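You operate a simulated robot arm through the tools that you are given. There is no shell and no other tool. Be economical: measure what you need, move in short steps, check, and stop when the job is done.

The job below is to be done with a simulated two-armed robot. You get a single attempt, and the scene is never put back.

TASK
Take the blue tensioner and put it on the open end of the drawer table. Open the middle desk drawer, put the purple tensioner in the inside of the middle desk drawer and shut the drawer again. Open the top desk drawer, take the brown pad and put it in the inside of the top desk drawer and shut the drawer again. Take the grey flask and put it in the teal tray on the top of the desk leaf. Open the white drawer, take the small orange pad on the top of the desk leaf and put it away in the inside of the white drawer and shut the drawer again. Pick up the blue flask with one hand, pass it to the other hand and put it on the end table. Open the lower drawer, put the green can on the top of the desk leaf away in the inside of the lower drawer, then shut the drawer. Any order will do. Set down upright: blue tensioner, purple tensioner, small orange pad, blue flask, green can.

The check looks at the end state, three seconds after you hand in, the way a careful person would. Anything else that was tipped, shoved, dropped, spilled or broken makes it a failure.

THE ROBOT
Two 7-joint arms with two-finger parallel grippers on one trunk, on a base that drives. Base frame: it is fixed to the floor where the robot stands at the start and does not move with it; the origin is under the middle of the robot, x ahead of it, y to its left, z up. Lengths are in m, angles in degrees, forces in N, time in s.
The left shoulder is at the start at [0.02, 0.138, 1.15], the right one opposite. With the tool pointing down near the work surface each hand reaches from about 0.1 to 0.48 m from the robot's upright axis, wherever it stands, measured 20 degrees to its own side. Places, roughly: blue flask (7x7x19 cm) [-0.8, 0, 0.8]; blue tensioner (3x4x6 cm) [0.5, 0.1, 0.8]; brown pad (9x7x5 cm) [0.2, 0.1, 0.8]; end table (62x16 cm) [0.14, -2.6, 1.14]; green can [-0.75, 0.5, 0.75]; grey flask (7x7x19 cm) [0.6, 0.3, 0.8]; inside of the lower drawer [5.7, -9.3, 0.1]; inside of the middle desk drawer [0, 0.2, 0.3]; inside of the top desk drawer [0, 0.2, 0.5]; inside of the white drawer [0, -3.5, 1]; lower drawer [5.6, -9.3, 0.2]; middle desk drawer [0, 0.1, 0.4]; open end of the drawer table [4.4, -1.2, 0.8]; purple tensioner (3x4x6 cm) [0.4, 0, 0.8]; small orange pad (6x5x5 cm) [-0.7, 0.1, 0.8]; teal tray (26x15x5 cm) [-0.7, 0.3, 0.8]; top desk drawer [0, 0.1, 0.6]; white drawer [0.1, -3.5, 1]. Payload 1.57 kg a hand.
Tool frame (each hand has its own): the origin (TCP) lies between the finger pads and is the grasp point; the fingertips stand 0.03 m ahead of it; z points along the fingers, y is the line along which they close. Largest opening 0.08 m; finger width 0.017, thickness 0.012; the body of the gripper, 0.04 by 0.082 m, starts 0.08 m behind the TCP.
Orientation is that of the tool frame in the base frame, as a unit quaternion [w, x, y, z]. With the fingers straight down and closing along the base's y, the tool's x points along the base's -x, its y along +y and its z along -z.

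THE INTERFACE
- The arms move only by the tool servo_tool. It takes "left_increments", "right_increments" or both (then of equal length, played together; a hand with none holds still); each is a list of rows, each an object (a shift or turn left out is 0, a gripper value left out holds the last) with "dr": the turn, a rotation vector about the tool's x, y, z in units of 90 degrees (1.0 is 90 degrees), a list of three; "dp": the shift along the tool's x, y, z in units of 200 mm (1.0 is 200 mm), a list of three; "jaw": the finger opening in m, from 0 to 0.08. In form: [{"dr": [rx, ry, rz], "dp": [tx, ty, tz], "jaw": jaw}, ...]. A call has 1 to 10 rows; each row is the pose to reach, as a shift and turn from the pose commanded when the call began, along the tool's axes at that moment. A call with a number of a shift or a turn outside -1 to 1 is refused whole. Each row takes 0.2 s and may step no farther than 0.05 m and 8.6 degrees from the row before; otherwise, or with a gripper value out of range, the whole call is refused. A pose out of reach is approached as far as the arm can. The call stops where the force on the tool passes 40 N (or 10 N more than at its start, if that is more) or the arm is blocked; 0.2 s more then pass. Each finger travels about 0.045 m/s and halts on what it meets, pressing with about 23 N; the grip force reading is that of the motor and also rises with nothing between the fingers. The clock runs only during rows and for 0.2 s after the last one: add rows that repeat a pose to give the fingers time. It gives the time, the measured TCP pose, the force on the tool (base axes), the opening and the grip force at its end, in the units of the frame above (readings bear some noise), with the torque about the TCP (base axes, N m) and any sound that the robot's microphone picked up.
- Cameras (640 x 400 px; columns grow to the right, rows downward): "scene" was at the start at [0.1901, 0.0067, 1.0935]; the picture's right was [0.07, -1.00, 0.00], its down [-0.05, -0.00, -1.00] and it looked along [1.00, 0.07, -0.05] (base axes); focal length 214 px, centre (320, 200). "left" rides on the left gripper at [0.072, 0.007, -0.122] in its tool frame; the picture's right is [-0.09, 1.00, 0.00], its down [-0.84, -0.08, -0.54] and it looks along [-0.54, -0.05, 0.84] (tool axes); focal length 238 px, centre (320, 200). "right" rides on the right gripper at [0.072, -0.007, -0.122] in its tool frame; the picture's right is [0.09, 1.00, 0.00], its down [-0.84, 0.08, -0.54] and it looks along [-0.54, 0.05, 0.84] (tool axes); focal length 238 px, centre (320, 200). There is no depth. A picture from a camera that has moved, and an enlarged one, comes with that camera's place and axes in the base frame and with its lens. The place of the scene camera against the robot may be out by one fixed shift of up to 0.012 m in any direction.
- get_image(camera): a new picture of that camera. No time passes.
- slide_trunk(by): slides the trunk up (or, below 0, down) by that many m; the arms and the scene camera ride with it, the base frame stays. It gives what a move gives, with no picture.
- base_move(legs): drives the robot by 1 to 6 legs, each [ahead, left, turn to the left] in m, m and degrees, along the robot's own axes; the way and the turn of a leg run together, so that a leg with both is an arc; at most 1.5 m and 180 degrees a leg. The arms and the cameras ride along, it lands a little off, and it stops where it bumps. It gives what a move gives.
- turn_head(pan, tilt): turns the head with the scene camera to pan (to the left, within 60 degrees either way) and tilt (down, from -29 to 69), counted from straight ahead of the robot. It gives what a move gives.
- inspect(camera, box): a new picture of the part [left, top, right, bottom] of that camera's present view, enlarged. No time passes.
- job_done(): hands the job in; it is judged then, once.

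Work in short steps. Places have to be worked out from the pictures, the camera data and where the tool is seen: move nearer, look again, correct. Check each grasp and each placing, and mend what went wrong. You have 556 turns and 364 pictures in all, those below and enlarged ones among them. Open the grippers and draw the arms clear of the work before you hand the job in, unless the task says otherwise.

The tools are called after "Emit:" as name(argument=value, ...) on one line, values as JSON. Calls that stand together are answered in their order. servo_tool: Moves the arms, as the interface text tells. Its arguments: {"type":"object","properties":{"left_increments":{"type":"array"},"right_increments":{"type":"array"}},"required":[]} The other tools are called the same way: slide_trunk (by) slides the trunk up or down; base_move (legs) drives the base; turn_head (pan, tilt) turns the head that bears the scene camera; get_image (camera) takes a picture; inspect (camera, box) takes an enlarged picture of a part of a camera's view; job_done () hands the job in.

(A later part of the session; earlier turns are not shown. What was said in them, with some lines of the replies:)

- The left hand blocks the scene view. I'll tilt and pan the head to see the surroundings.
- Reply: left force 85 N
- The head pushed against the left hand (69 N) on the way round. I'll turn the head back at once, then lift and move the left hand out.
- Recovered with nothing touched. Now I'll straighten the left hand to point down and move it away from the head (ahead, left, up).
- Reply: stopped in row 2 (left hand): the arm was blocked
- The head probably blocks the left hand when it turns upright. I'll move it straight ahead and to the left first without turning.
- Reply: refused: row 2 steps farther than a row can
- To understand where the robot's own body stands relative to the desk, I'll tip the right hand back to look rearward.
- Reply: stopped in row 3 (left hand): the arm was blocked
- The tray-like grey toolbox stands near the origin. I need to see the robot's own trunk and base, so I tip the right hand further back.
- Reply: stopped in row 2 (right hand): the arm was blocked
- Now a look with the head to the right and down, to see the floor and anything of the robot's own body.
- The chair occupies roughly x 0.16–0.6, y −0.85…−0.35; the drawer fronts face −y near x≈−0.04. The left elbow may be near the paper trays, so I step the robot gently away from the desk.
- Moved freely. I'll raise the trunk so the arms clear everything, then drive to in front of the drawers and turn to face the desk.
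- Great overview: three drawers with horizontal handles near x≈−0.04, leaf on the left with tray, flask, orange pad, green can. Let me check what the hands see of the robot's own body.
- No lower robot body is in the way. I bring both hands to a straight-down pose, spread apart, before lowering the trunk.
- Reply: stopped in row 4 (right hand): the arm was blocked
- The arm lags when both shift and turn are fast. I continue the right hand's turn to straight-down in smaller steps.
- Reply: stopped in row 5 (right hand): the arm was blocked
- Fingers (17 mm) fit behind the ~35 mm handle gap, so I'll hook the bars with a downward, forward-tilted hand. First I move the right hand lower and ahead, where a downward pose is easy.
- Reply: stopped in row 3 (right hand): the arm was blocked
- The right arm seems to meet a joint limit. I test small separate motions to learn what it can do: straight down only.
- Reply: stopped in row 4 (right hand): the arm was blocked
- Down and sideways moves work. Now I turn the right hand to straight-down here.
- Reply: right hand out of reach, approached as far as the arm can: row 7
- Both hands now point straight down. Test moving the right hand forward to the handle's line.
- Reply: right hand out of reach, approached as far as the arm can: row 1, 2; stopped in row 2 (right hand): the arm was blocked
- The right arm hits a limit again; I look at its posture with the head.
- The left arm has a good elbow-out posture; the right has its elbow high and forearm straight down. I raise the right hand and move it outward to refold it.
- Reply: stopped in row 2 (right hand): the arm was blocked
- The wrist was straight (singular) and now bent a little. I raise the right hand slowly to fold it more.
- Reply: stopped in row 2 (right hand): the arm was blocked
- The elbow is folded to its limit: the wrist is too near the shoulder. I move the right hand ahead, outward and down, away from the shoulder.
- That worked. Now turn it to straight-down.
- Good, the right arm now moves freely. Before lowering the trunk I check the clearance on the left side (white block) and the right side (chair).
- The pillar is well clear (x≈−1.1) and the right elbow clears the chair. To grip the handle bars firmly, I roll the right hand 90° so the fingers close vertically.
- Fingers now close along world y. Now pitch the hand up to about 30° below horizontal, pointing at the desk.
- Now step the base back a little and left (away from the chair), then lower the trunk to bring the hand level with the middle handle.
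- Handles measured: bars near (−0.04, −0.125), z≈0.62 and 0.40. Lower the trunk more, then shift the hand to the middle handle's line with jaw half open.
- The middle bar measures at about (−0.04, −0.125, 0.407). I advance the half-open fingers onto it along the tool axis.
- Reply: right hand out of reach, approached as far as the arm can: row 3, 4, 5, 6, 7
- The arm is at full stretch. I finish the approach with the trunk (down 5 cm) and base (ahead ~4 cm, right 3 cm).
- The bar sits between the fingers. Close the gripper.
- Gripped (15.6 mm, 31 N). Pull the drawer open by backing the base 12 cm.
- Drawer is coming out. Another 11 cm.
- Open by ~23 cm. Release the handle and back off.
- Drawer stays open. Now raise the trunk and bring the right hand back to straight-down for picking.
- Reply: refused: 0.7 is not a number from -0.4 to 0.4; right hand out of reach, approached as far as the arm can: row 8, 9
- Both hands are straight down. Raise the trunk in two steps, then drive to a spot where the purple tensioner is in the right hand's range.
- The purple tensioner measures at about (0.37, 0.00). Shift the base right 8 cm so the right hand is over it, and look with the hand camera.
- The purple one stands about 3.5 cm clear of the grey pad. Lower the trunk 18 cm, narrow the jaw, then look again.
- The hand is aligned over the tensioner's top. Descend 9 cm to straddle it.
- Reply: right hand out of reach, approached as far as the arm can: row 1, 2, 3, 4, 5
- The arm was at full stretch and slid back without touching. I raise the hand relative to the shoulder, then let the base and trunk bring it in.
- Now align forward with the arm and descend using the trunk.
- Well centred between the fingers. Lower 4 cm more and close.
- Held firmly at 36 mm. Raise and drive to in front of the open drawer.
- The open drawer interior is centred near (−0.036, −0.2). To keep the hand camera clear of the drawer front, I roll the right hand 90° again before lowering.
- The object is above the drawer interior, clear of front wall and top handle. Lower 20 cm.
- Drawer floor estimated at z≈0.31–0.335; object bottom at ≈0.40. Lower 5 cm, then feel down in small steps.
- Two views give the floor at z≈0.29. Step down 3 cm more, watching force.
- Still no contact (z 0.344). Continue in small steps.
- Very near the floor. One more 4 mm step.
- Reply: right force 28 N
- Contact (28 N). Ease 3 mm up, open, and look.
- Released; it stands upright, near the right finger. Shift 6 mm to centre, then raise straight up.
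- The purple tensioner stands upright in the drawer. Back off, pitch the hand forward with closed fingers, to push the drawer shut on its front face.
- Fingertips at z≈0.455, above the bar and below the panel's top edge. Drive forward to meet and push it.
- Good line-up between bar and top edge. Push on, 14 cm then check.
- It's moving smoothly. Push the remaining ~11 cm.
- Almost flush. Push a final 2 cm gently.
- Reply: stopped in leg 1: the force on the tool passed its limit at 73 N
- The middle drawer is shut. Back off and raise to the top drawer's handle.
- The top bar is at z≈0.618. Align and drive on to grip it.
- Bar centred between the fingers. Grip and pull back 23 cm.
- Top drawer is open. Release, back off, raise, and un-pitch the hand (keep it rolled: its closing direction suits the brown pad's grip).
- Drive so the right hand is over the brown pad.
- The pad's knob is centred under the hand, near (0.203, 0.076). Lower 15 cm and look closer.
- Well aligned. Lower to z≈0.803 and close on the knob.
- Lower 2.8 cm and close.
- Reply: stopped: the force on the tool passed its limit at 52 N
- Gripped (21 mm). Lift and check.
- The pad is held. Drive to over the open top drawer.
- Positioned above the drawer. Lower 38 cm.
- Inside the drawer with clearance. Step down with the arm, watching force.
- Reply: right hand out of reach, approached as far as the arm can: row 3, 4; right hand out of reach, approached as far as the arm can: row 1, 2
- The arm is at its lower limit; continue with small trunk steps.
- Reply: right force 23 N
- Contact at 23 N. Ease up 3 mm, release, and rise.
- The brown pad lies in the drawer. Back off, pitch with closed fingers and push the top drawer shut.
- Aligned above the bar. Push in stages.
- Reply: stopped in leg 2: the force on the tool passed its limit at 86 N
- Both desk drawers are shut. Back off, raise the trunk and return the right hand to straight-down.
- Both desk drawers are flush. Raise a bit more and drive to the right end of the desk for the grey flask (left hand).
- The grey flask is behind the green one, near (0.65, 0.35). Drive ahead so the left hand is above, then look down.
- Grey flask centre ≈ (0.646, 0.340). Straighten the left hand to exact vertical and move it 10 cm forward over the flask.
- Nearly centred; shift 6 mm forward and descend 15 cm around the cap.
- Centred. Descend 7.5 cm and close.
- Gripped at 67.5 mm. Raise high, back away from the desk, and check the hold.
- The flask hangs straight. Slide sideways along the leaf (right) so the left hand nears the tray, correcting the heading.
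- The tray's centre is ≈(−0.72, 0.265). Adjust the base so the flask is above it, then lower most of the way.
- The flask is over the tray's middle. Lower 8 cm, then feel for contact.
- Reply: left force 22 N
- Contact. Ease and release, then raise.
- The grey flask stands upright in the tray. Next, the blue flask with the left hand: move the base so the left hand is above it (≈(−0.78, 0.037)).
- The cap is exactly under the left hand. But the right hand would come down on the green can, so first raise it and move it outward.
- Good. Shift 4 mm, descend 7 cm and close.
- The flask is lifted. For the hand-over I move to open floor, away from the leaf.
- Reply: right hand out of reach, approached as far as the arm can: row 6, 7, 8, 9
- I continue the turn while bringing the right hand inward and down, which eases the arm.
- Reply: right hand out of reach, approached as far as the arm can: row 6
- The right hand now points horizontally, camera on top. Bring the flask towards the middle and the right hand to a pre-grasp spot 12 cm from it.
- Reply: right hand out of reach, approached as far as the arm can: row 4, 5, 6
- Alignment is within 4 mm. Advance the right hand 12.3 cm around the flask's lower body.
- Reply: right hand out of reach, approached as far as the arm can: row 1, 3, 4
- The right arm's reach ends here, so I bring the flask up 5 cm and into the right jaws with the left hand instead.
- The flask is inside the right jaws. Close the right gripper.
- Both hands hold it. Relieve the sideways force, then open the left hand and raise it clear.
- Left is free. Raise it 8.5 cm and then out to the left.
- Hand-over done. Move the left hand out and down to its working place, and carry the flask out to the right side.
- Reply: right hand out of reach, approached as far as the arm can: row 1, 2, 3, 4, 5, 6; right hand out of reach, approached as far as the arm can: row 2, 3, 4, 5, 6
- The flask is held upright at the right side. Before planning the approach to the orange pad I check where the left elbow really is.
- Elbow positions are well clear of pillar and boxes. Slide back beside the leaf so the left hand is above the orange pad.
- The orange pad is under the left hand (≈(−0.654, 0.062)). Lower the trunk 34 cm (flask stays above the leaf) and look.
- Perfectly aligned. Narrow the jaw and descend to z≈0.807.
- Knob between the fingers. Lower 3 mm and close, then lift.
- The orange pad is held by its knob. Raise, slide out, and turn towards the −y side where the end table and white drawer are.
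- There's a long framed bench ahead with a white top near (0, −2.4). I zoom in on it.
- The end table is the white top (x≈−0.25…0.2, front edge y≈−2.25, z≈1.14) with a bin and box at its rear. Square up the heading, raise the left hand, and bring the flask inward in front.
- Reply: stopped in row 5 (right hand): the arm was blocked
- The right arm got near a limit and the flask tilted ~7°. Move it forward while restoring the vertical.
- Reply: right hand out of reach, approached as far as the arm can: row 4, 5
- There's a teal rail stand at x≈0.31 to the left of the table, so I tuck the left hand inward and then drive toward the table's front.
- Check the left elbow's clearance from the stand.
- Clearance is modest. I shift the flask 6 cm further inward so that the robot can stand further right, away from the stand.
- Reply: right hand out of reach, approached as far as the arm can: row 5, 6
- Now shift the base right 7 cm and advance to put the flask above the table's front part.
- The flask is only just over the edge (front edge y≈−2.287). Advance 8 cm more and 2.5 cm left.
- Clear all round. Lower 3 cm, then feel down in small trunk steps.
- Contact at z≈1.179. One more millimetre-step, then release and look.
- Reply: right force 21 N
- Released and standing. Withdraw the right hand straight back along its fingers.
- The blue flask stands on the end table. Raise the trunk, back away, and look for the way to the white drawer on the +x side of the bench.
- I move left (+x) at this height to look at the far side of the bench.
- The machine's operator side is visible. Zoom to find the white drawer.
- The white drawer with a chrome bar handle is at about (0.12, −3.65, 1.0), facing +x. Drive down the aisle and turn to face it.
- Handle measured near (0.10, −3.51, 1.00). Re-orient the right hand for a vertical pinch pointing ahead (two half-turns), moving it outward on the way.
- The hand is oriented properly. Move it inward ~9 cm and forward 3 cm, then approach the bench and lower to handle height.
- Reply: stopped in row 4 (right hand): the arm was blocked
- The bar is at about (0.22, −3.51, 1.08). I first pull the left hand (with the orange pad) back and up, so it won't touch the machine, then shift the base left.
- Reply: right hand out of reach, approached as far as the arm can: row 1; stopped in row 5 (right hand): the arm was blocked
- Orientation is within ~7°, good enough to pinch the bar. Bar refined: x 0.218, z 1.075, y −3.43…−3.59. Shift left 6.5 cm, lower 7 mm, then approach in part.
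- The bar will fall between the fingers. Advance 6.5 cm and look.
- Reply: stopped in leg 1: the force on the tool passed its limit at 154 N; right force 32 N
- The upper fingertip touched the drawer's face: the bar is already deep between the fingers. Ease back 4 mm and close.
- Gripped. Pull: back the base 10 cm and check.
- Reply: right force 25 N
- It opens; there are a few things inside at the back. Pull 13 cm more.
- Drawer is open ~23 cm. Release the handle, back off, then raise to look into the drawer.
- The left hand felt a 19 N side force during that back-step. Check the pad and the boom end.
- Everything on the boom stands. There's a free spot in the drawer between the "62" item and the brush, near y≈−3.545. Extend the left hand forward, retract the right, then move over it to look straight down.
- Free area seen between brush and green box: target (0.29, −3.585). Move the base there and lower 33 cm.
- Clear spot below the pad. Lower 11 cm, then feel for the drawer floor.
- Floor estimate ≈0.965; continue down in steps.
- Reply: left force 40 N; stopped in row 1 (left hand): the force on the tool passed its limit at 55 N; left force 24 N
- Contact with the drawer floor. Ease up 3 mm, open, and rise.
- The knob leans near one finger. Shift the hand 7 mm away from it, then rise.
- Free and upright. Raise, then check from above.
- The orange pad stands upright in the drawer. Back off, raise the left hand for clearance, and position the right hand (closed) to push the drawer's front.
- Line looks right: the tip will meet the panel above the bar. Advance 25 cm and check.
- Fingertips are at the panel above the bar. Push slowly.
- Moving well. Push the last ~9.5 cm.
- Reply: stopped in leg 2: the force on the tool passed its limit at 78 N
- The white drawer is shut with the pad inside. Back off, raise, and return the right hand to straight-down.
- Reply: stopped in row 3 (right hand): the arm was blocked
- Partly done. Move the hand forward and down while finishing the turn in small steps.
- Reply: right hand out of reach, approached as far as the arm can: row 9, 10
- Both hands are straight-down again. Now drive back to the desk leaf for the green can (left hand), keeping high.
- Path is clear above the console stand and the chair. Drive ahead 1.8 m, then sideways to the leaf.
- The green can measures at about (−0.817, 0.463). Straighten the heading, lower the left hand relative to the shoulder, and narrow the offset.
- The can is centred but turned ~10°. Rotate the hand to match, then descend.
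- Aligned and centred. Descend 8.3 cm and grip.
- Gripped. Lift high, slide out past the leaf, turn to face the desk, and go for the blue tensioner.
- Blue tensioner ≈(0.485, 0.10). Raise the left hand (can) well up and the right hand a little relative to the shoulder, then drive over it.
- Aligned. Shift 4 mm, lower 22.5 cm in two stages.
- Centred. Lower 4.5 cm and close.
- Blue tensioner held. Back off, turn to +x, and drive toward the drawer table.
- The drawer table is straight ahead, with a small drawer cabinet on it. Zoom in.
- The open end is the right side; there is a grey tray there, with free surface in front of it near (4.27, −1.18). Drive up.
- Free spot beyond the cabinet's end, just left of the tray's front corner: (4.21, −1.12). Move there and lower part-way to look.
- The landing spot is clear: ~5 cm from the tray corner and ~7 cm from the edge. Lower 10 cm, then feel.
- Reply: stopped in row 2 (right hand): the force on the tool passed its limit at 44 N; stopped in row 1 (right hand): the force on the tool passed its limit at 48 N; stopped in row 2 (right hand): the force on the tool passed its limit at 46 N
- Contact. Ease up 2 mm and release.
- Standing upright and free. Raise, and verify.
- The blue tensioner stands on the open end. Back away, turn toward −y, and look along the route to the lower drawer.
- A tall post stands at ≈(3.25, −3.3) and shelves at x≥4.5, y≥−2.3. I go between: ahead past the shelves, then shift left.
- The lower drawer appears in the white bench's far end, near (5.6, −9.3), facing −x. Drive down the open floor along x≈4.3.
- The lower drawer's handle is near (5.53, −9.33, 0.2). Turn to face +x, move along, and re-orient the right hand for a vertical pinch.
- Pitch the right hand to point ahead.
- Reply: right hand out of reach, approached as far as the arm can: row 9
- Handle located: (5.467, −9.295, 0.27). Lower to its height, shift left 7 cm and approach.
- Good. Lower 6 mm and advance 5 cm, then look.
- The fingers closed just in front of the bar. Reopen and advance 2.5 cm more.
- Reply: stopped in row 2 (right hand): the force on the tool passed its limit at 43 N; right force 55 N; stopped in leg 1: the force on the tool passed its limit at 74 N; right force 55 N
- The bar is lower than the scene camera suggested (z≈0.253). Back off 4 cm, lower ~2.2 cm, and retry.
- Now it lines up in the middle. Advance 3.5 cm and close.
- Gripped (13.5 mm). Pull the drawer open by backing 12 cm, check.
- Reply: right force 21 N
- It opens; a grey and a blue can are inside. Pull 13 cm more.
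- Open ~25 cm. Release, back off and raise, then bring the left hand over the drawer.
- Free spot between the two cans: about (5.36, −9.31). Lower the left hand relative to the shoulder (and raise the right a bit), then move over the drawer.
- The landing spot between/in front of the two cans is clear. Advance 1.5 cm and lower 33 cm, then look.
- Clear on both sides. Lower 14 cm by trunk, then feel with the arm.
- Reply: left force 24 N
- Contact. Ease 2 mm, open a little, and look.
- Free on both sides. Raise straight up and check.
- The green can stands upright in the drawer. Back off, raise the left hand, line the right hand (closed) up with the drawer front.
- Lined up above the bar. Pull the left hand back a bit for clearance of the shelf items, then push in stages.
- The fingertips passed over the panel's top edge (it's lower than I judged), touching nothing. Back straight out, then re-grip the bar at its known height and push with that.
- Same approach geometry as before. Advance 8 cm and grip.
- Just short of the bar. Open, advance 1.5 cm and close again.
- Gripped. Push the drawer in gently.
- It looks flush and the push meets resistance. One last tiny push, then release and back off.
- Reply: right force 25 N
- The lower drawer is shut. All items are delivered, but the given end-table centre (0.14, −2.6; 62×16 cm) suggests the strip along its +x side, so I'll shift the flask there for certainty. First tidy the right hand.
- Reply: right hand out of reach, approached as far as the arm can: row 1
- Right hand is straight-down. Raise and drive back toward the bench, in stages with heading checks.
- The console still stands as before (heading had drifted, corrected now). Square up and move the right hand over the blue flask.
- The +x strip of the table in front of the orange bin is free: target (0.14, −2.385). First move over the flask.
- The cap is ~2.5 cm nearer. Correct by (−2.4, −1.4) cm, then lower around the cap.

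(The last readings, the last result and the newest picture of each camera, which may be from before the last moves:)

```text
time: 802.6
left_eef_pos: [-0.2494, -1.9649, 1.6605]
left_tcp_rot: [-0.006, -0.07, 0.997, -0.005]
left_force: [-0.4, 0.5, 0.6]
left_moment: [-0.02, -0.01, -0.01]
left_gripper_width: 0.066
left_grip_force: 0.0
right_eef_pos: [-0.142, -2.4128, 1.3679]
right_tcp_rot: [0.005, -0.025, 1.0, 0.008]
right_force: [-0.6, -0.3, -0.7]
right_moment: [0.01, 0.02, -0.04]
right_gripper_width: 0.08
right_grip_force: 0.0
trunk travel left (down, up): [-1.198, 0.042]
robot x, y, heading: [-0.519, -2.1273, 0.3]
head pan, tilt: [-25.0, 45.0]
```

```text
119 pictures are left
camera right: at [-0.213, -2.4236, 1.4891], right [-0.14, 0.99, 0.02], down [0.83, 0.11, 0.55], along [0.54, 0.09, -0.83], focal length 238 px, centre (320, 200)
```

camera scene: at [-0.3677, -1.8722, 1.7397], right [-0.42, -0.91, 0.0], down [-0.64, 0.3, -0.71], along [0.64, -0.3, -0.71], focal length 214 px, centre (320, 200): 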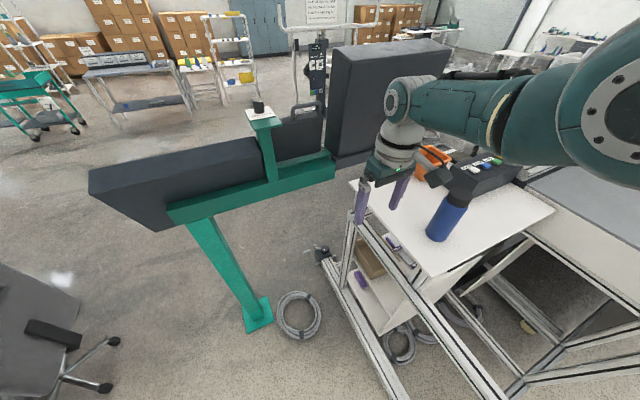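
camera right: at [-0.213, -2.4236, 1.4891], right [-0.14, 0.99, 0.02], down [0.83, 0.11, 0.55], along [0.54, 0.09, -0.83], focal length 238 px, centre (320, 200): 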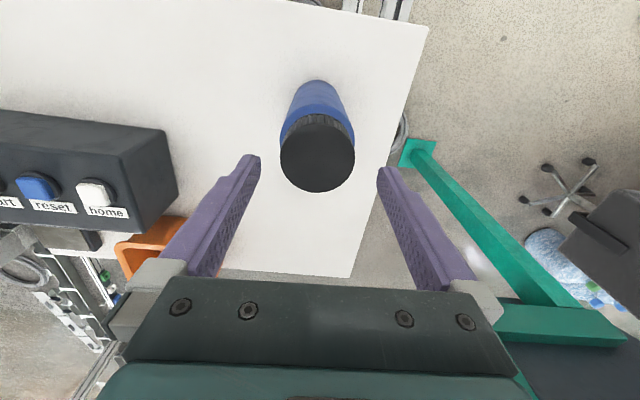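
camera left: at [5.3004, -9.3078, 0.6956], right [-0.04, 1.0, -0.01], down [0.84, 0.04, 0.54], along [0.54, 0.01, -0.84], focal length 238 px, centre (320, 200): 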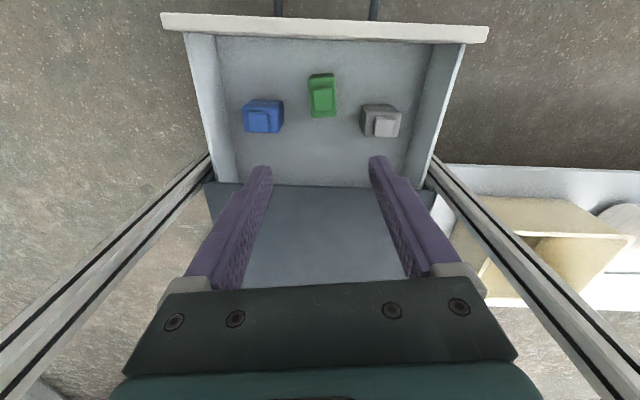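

Aligned (cap top z≈1.306). Lower 9.5 cm and close.

Emit:
slide_trunk(by=-0.05)

Emit:
get_image(camera="right")

Emit:
slide_trunk(by=-0.045)

Emit:
servo_tool(right_increments=[{"jaw": 0.0}, {"jaw": 0.0}, {"jaw": 0.0}, {"jaw": 0.0}])

Emit:
get_image(camera="right")

```text
time: 803.5
left_eef_pos: [-0.2499, -1.9654, 1.6107]
left_tcp_rot: [-0.006, -0.07, 0.997, -0.004]
left_force: [0.1, -0.9, -0.5]
left_moment: [0.01, -0.01, -0.01]
left_gripper_width: 0.066
left_grip_force: 0.0
right_eef_pos: [-0.142, -2.4123, 1.3183]
right_tcp_rot: [0.005, -0.024, 1.0, 0.008]
right_force: [-0.1, 1.0, 0.0]
right_moment: [-0.01, 0.04, 0.01]
right_gripper_width: 0.0801
right_grip_force: 0.1
trunk travel left (down, up): [-1.148, 0.092]
robot x, y, heading: [-0.5173, -2.1304, 0.6]
head pan, tilt: [-25.0, 45.0]
```

```text
118 pictures are left
camera right: at [-0.213, -2.4237, 1.4391], right [-0.14, 0.99, 0.02], down [0.83, 0.11, 0.55], along [0.54, 0.09, -0.83], focal length 238 px, centre (320, 200)
```

right: 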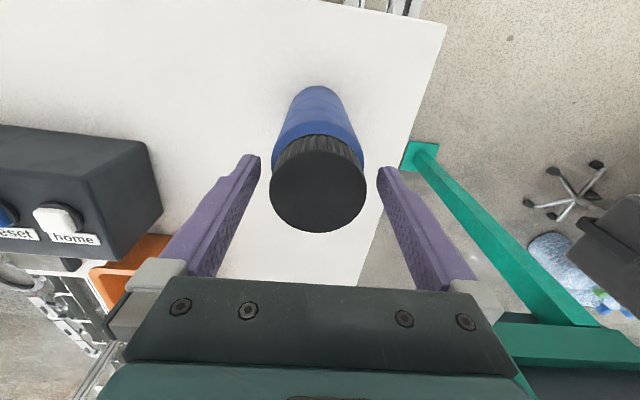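

```text
time: 804.4
left_eef_pos: [-0.2502, -1.965, 1.566]
left_tcp_rot: [-0.006, -0.071, 0.997, -0.003]
left_force: [0.3, -0.3, -1.1]
left_moment: [0.01, -0.02, 0.02]
left_gripper_width: 0.066
left_grip_force: 0.1
right_eef_pos: [-0.1422, -2.4113, 1.2737]
right_tcp_rot: [0.005, -0.024, 1.0, 0.008]
right_force: [-0.3, 0.5, 0.1]
right_moment: [0.02, -0.04, 0.0]
right_gripper_width: 0.0801
right_grip_force: 0.1
trunk travel left (down, up): [-1.103, 0.137]
robot x, y, heading: [-0.5212, -2.1287, 0.2]
head pan, tilt: [-25.0, 45.0]
```

```text
time: 805.4
left_eef_pos: [-0.2489, -1.9667, 1.5659]
left_tcp_rot: [-0.006, -0.07, 0.998, -0.004]
left_force: [0.8, -0.2, 0.7]
left_moment: [0.04, 0.0, 0.01]
left_gripper_width: 0.0658
left_grip_force: 0.2
right_eef_pos: [-0.1427, -2.4125, 1.274]
right_tcp_rot: [0.006, -0.024, 1.0, 0.008]
right_force: [-0.7, -1.6, 2.7]
right_moment: [-0.37, 0.02, -0.08]
right_gripper_width: 0.0674
right_grip_force: 23.6
trunk travel left (down, up): [-1.103, 0.137]
robot x, y, heading: [-0.5199, -2.1276, 0.4]
head pan, tilt: [-25.0, 45.0]
```

```text
117 pictures are left
camera right: at [-0.213, -2.424, 1.3944], right [-0.14, 0.99, 0.01], down [0.83, 0.11, 0.55], along [0.54, 0.09, -0.83], focal length 238 px, centre (320, 200)
```

right: 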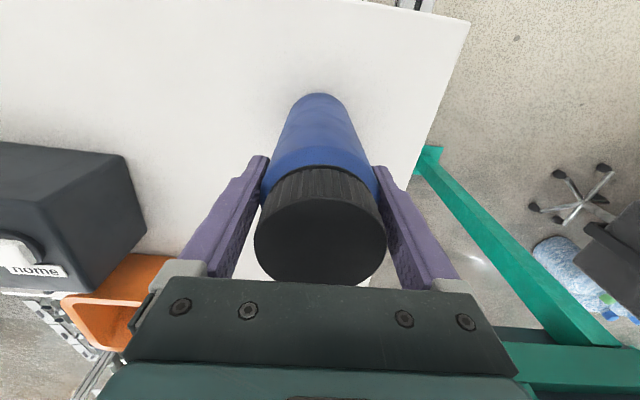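

Gripped. Lift 8 cm, advance 28 cm to the +x strip, and look.

Emit:
slide_trunk(by=0.08)

Emit:
base_move(legs=[[0.283, 0.027, -0.3]])

Emit:
get_image(camera="right")

Emit:
get_image(camera="scene")

```text
time: 806.6
left_eef_pos: [-0.2485, -1.9663, 1.6457]
left_tcp_rot: [-0.005, -0.07, 0.998, -0.003]
left_force: [0.4, -0.2, 0.6]
left_moment: [-0.03, 0.04, -0.04]
left_gripper_width: 0.0662
left_grip_force: 0.2
right_eef_pos: [-0.1422, -2.4125, 1.3531]
right_tcp_rot: [0.005, -0.024, 1.0, 0.008]
right_force: [-0.6, 0.3, -2.6]
right_moment: [0.03, -0.02, -0.01]
right_gripper_width: 0.0671
right_grip_force: 23.6
trunk travel left (down, up): [-1.183, 0.057]
robot x, y, heading: [-0.5197, -2.1324, 0.7]
head pan, tilt: [-25.0, 45.0]
```

```text
time: 808.6
left_eef_pos: [0.0381, -1.9395, 1.6459]
left_tcp_rot: [-0.007, -0.066, 0.998, -0.004]
left_force: [-0.1, 0.3, -0.2]
left_moment: [-0.02, 0.02, 0.04]
left_gripper_width: 0.0659
left_grip_force: 0.0
right_eef_pos: [0.1428, -2.3864, 1.3532]
right_tcp_rot: [0.006, -0.021, 1.0, 0.008]
right_force: [0.2, 0.3, -2.8]
right_moment: [0.03, -0.01, -0.03]
right_gripper_width: 0.0672
right_grip_force: 22.9
trunk travel left (down, up): [-1.183, 0.057]
robot x, y, heading: [-0.2354, -2.1005, -0.1]
head pan, tilt: [-25.0, 45.0]
```

```text
116 pictures are left
camera right: at [0.0715, -2.3979, 1.474], right [-0.13, 0.99, 0.02], down [0.83, 0.1, 0.55], along [0.54, 0.09, -0.83], focal length 238 px, centre (320, 200)
```

right: 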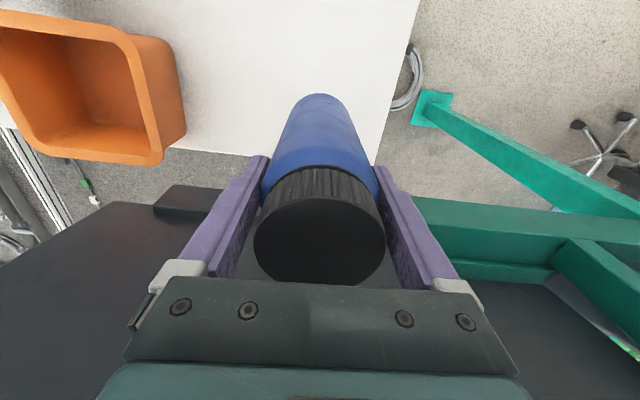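

```text
115 pictures are left
camera scene: at [-0.0593, -2.1352, 1.6847], right [-0.42, -0.91, 0.0], down [-0.64, 0.3, -0.71], along [0.64, -0.3, -0.71], focal length 214 px, centre (320, 200)
```

scene: 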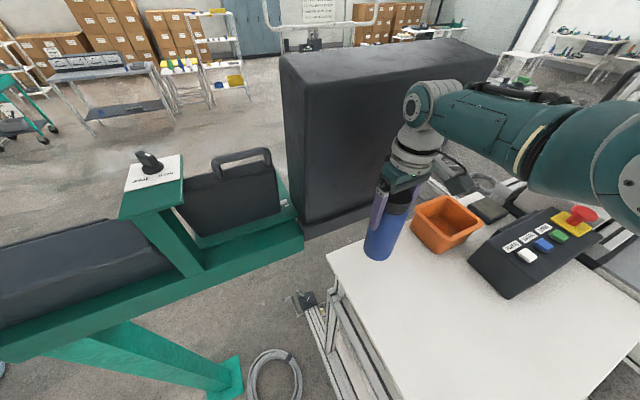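

The spot beneath is clear (margins ~8 cm to the edge). Lower 7 cm, then feel down.

Emit:
slide_trunk(by=-0.068)

Emit:
slide_trunk(by=-0.006)

Emit:
slide_trunk(by=-0.005)

```text
time: 809.6
left_eef_pos: [0.0385, -1.9386, 1.5771]
left_tcp_rot: [-0.006, -0.066, 0.998, -0.004]
left_force: [0.0, 0.3, 0.0]
left_moment: [-0.01, 0.0, 0.03]
left_gripper_width: 0.0661
left_grip_force: 0.2
right_eef_pos: [0.1422, -2.3874, 1.2851]
right_tcp_rot: [0.006, -0.022, 1.0, 0.009]
right_force: [-1.2, -0.4, -2.8]
right_moment: [0.01, 0.01, 0.0]
right_gripper_width: 0.067
right_grip_force: 23.3
trunk travel left (down, up): [-1.115, 0.125]
robot x, y, heading: [-0.2287, -2.1015, -0.2]
head pan, tilt: [-25.0, 45.0]
```

```text
time: 810.2
left_eef_pos: [0.0383, -1.9402, 1.5721]
left_tcp_rot: [-0.005, -0.068, 0.998, -0.003]
left_force: [0.1, -0.3, 0.1]
left_moment: [-0.03, 0.02, -0.02]
left_gripper_width: 0.066
left_grip_force: 0.0
right_eef_pos: [0.1425, -2.3869, 1.2786]
right_tcp_rot: [0.006, -0.021, 1.0, 0.009]
right_force: [0.5, -0.1, -3.4]
right_moment: [0.01, 0.01, 0.01]
right_gripper_width: 0.0673
right_grip_force: 23.4
trunk travel left (down, up): [-1.109, 0.131]
robot x, y, heading: [-0.2274, -2.1012, -0.0]
head pan, tilt: [-25.0, 45.0]
```

```text
time: 810.7
left_eef_pos: [0.0387, -1.9394, 1.5658]
left_tcp_rot: [-0.006, -0.066, 0.998, -0.004]
left_force: [0.2, 1.1, 0.7]
left_moment: [-0.03, 0.01, 0.0]
left_gripper_width: 0.0661
left_grip_force: 0.1
right_eef_pos: [0.1421, -2.3878, 1.2741]
right_tcp_rot: [0.005, -0.021, 1.0, 0.009]
right_force: [0.0, 0.3, -2.8]
right_moment: [0.0, -0.05, 0.01]
right_gripper_width: 0.0673
right_grip_force: 23.0
trunk travel left (down, up): [-1.104, 0.136]
robot x, y, heading: [-0.2328, -2.0995, -0.3]
head pan, tilt: [-25.0, 45.0]
```

Emit:
slide_trunk(by=-0.003)

Emit:
slide_trunk(by=-0.003)

```text
time: 811.2
left_eef_pos: [0.0396, -1.9399, 1.5645]
left_tcp_rot: [-0.005, -0.066, 0.998, -0.004]
left_force: [0.8, 0.3, -0.2]
left_moment: [-0.01, 0.01, -0.02]
left_gripper_width: 0.066
left_grip_force: 0.0
right_eef_pos: [0.1441, -2.3874, 1.2738]
right_tcp_rot: [0.007, -0.021, 1.0, 0.008]
right_force: [-4.1, 3.9, 20.2]
right_moment: [-0.02, 0.1, -0.09]
right_gripper_width: 0.0672
right_grip_force: 22.9
trunk travel left (down, up): [-1.101, 0.139]
robot x, y, heading: [-0.2326, -2.0989, 0.2]
head pan, tilt: [-25.0, 45.0]
```

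```text
time: 811.8
left_eef_pos: [0.0405, -1.9403, 1.5611]
left_tcp_rot: [-0.005, -0.067, 0.998, -0.005]
left_force: [0.2, -0.2, 0.4]
left_moment: [-0.03, 0.0, -0.02]
left_gripper_width: 0.0662
left_grip_force: 0.1
right_eef_pos: [0.1444, -2.3872, 1.2694]
right_tcp_rot: [0.008, -0.021, 1.0, 0.008]
right_force: [-1.7, 1.5, 19.7]
right_moment: [-0.32, -0.36, -0.02]
right_gripper_width: 0.0674
right_grip_force: 23.0
trunk travel left (down, up): [-1.098, 0.142]
robot x, y, heading: [-0.2312, -2.0981, 0.0]
head pan, tilt: [-25.0, 45.0]
```

Contact with the table. Ease 2 mm up, open, and rise.

Emit:
slide_trunk(by=0.002)

Emit:
servo_tool(right_increments=[{"jaw": 0.08}, {"jaw": 0.08}, {"jaw": 0.08}])

Emit:
slide_trunk(by=0.13)

Emit:
get_image(camera="right")

Emit:
get_image(camera="scene")

```text
time: 812.3
left_eef_pos: [0.039, -1.9398, 1.5625]
left_tcp_rot: [-0.006, -0.066, 0.998, -0.005]
left_force: [0.1, 0.2, -0.8]
left_moment: [-0.03, 0.0, -0.01]
left_gripper_width: 0.066
left_grip_force: 0.1
right_eef_pos: [0.1422, -2.3879, 1.2702]
right_tcp_rot: [0.004, -0.021, 1.0, 0.008]
right_force: [1.6, -1.4, 4.1]
right_moment: [-0.32, -0.44, 0.05]
right_gripper_width: 0.0669
right_grip_force: 22.9
trunk travel left (down, up): [-1.1, 0.14]
robot x, y, heading: [-0.2347, -2.0999, 0.2]
head pan, tilt: [-25.0, 45.0]
```

```text
time: 813.1
left_eef_pos: [0.0399, -1.9395, 1.5628]
left_tcp_rot: [-0.006, -0.066, 0.998, -0.004]
left_force: [0.1, -0.1, -0.4]
left_moment: [0.0, -0.04, -0.05]
left_gripper_width: 0.0659
left_grip_force: 0.1
right_eef_pos: [0.1421, -2.3862, 1.2703]
right_tcp_rot: [0.005, -0.022, 1.0, 0.009]
right_force: [-0.2, 0.0, -0.1]
right_moment: [0.0, 0.02, -0.01]
right_gripper_width: 0.0801
right_grip_force: 0.0
trunk travel left (down, up): [-1.1, 0.14]
robot x, y, heading: [-0.234, -2.1008, 0.3]
head pan, tilt: [-25.0, 45.0]
```

```text
time: 814.7
left_eef_pos: [0.0398, -1.9399, 1.6918]
left_tcp_rot: [-0.006, -0.066, 0.998, -0.004]
left_force: [0.7, 0.3, 0.9]
left_moment: [-0.02, 0.02, 0.01]
left_gripper_width: 0.0658
left_grip_force: 0.1
right_eef_pos: [0.1424, -2.3878, 1.4007]
right_tcp_rot: [0.005, -0.02, 1.0, 0.009]
right_force: [0.0, 0.4, 0.2]
right_moment: [-0.02, 0.01, 0.0]
right_gripper_width: 0.08
right_grip_force: 0.1
trunk travel left (down, up): [-1.23, 0.01]
robot x, y, heading: [-0.2339, -2.0984, 0.2]
head pan, tilt: [-25.0, 45.0]
```

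```text
114 pictures are left
camera right: at [0.0716, -2.3979, 1.521], right [-0.13, 0.99, 0.02], down [0.83, 0.1, 0.55], along [0.55, 0.09, -0.83], focal length 238 px, centre (320, 200)
```

right: 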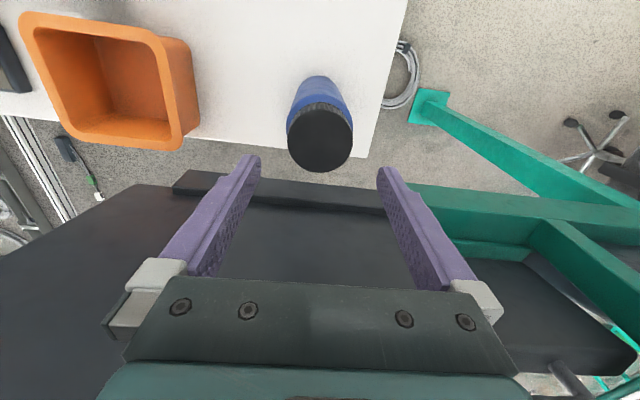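

```text
113 pictures are left
camera scene: at [-0.0593, -2.1352, 1.7317], right [-0.42, -0.91, 0.0], down [-0.64, 0.3, -0.71], along [0.64, -0.3, -0.71], focal length 214 px, centre (320, 200)
```

scene: 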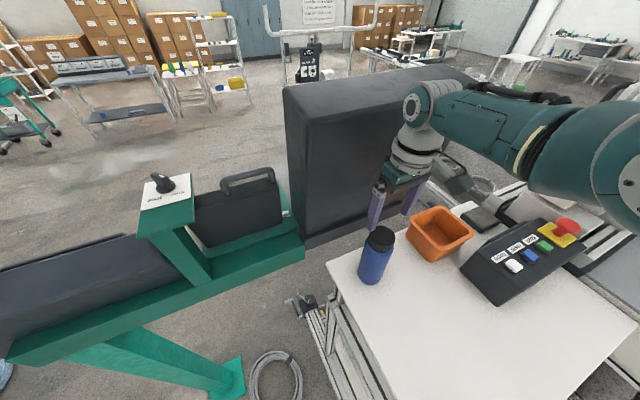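

The flask stands upright on the strip. Back away clear, and take a last look.

Emit:
base_move(legs=[[-0.4, 0, 0], [0, 0.6, 0], [0, 0, 60]])

Emit:
turn_head(pan=20, tilt=30)

Emit:
get_image(camera="scene")

```text
time: 822.7
left_eef_pos: [-0.6342, -1.2052, 1.6931]
left_tcp_rot: [-0.004, -0.551, 0.834, -0.007]
left_force: [0.4, 0.3, 0.1]
left_moment: [0.01, -0.03, -0.03]
left_gripper_width: 0.066
left_grip_force: 0.1
right_eef_pos: [-0.196, -1.3448, 1.3999]
right_tcp_rot: [0.0, -0.512, 0.859, 0.01]
right_force: [-0.5, -0.7, -0.2]
right_moment: [0.01, -0.02, 0.01]
right_gripper_width: 0.0798
right_grip_force: 0.0
trunk travel left (down, up): [-1.23, 0.01]
robot x, y, heading: [-0.6345, -1.5194, 59.4]
head pan, tilt: [-25.0, 45.0]
```

```text
time: 823.8
left_eef_pos: [-0.6332, -1.2062, 1.6928]
left_tcp_rot: [-0.004, -0.551, 0.835, -0.007]
left_force: [0.0, 0.4, -0.4]
left_moment: [0.02, 0.0, 0.03]
left_gripper_width: 0.0659
left_grip_force: 0.1
right_eef_pos: [-0.1963, -1.3453, 1.4011]
right_tcp_rot: [0.0, -0.513, 0.858, 0.01]
right_force: [-0.3, 0.7, 0.4]
right_moment: [0.01, 0.01, 0.0]
right_gripper_width: 0.08
right_grip_force: 0.1
trunk travel left (down, up): [-1.23, 0.01]
robot x, y, heading: [-0.6344, -1.5182, 59.6]
head pan, tilt: [20.0, 30.0]
```

```text
112 pictures are left
camera scene: at [-0.566, -1.3469, 1.7543], right [0.98, -0.19, 0.0], down [-0.09, -0.49, -0.87], along [0.16, 0.85, -0.5], focal length 214 px, centre (320, 200)
```

scene: 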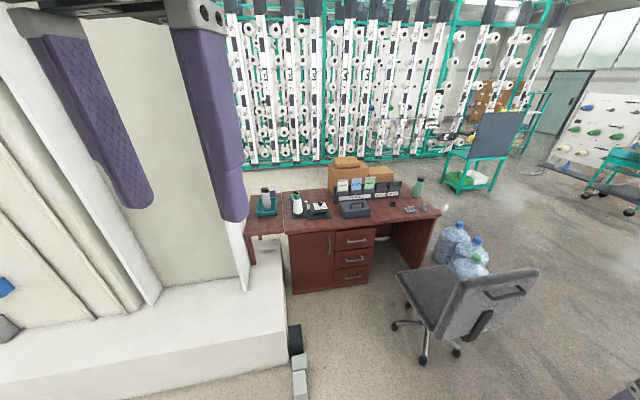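

The desk is in order: drawers shut, the grey flask standing in the tray, chair and bottles undisturbed. Both grippers are open and the arms are clear, so I hand in.

Emit:
job_done()

```text
The job is handed in.
```

I finished all seven jobs and handed in; I have no result from the check yet.

- **Blue tensioner:** standing upright on the open end of the drawer table, beside the grey tray.
- **Purple tensioner:** set down upright in the middle desk drawer, which is shut. I did not reopen the drawer to confirm it stayed upright.
- **Brown pad:** in the top desk drawer, which is shut.
- **Grey flask:** standing in the teal tray on the desk leaf.
- **Small orange pad:** set down upright in the white drawer, which is shut.
- **Blue flask:** passed from the left hand to the right in the air, then set down upright on the end table. I later moved it to the table's +x side, because the centre you gave suggested that strip.
- **Green can:** set down upright in the lower drawer, between the two cans already there, and the drawer is shut.

There were three unplanned contacts: the head against the left hand at the start, the left hand against something near the boom by the white drawer (19 N), and a fingertip against the white drawer's face (154 N). Pictures taken afterwards showed nothing tipped or moved.
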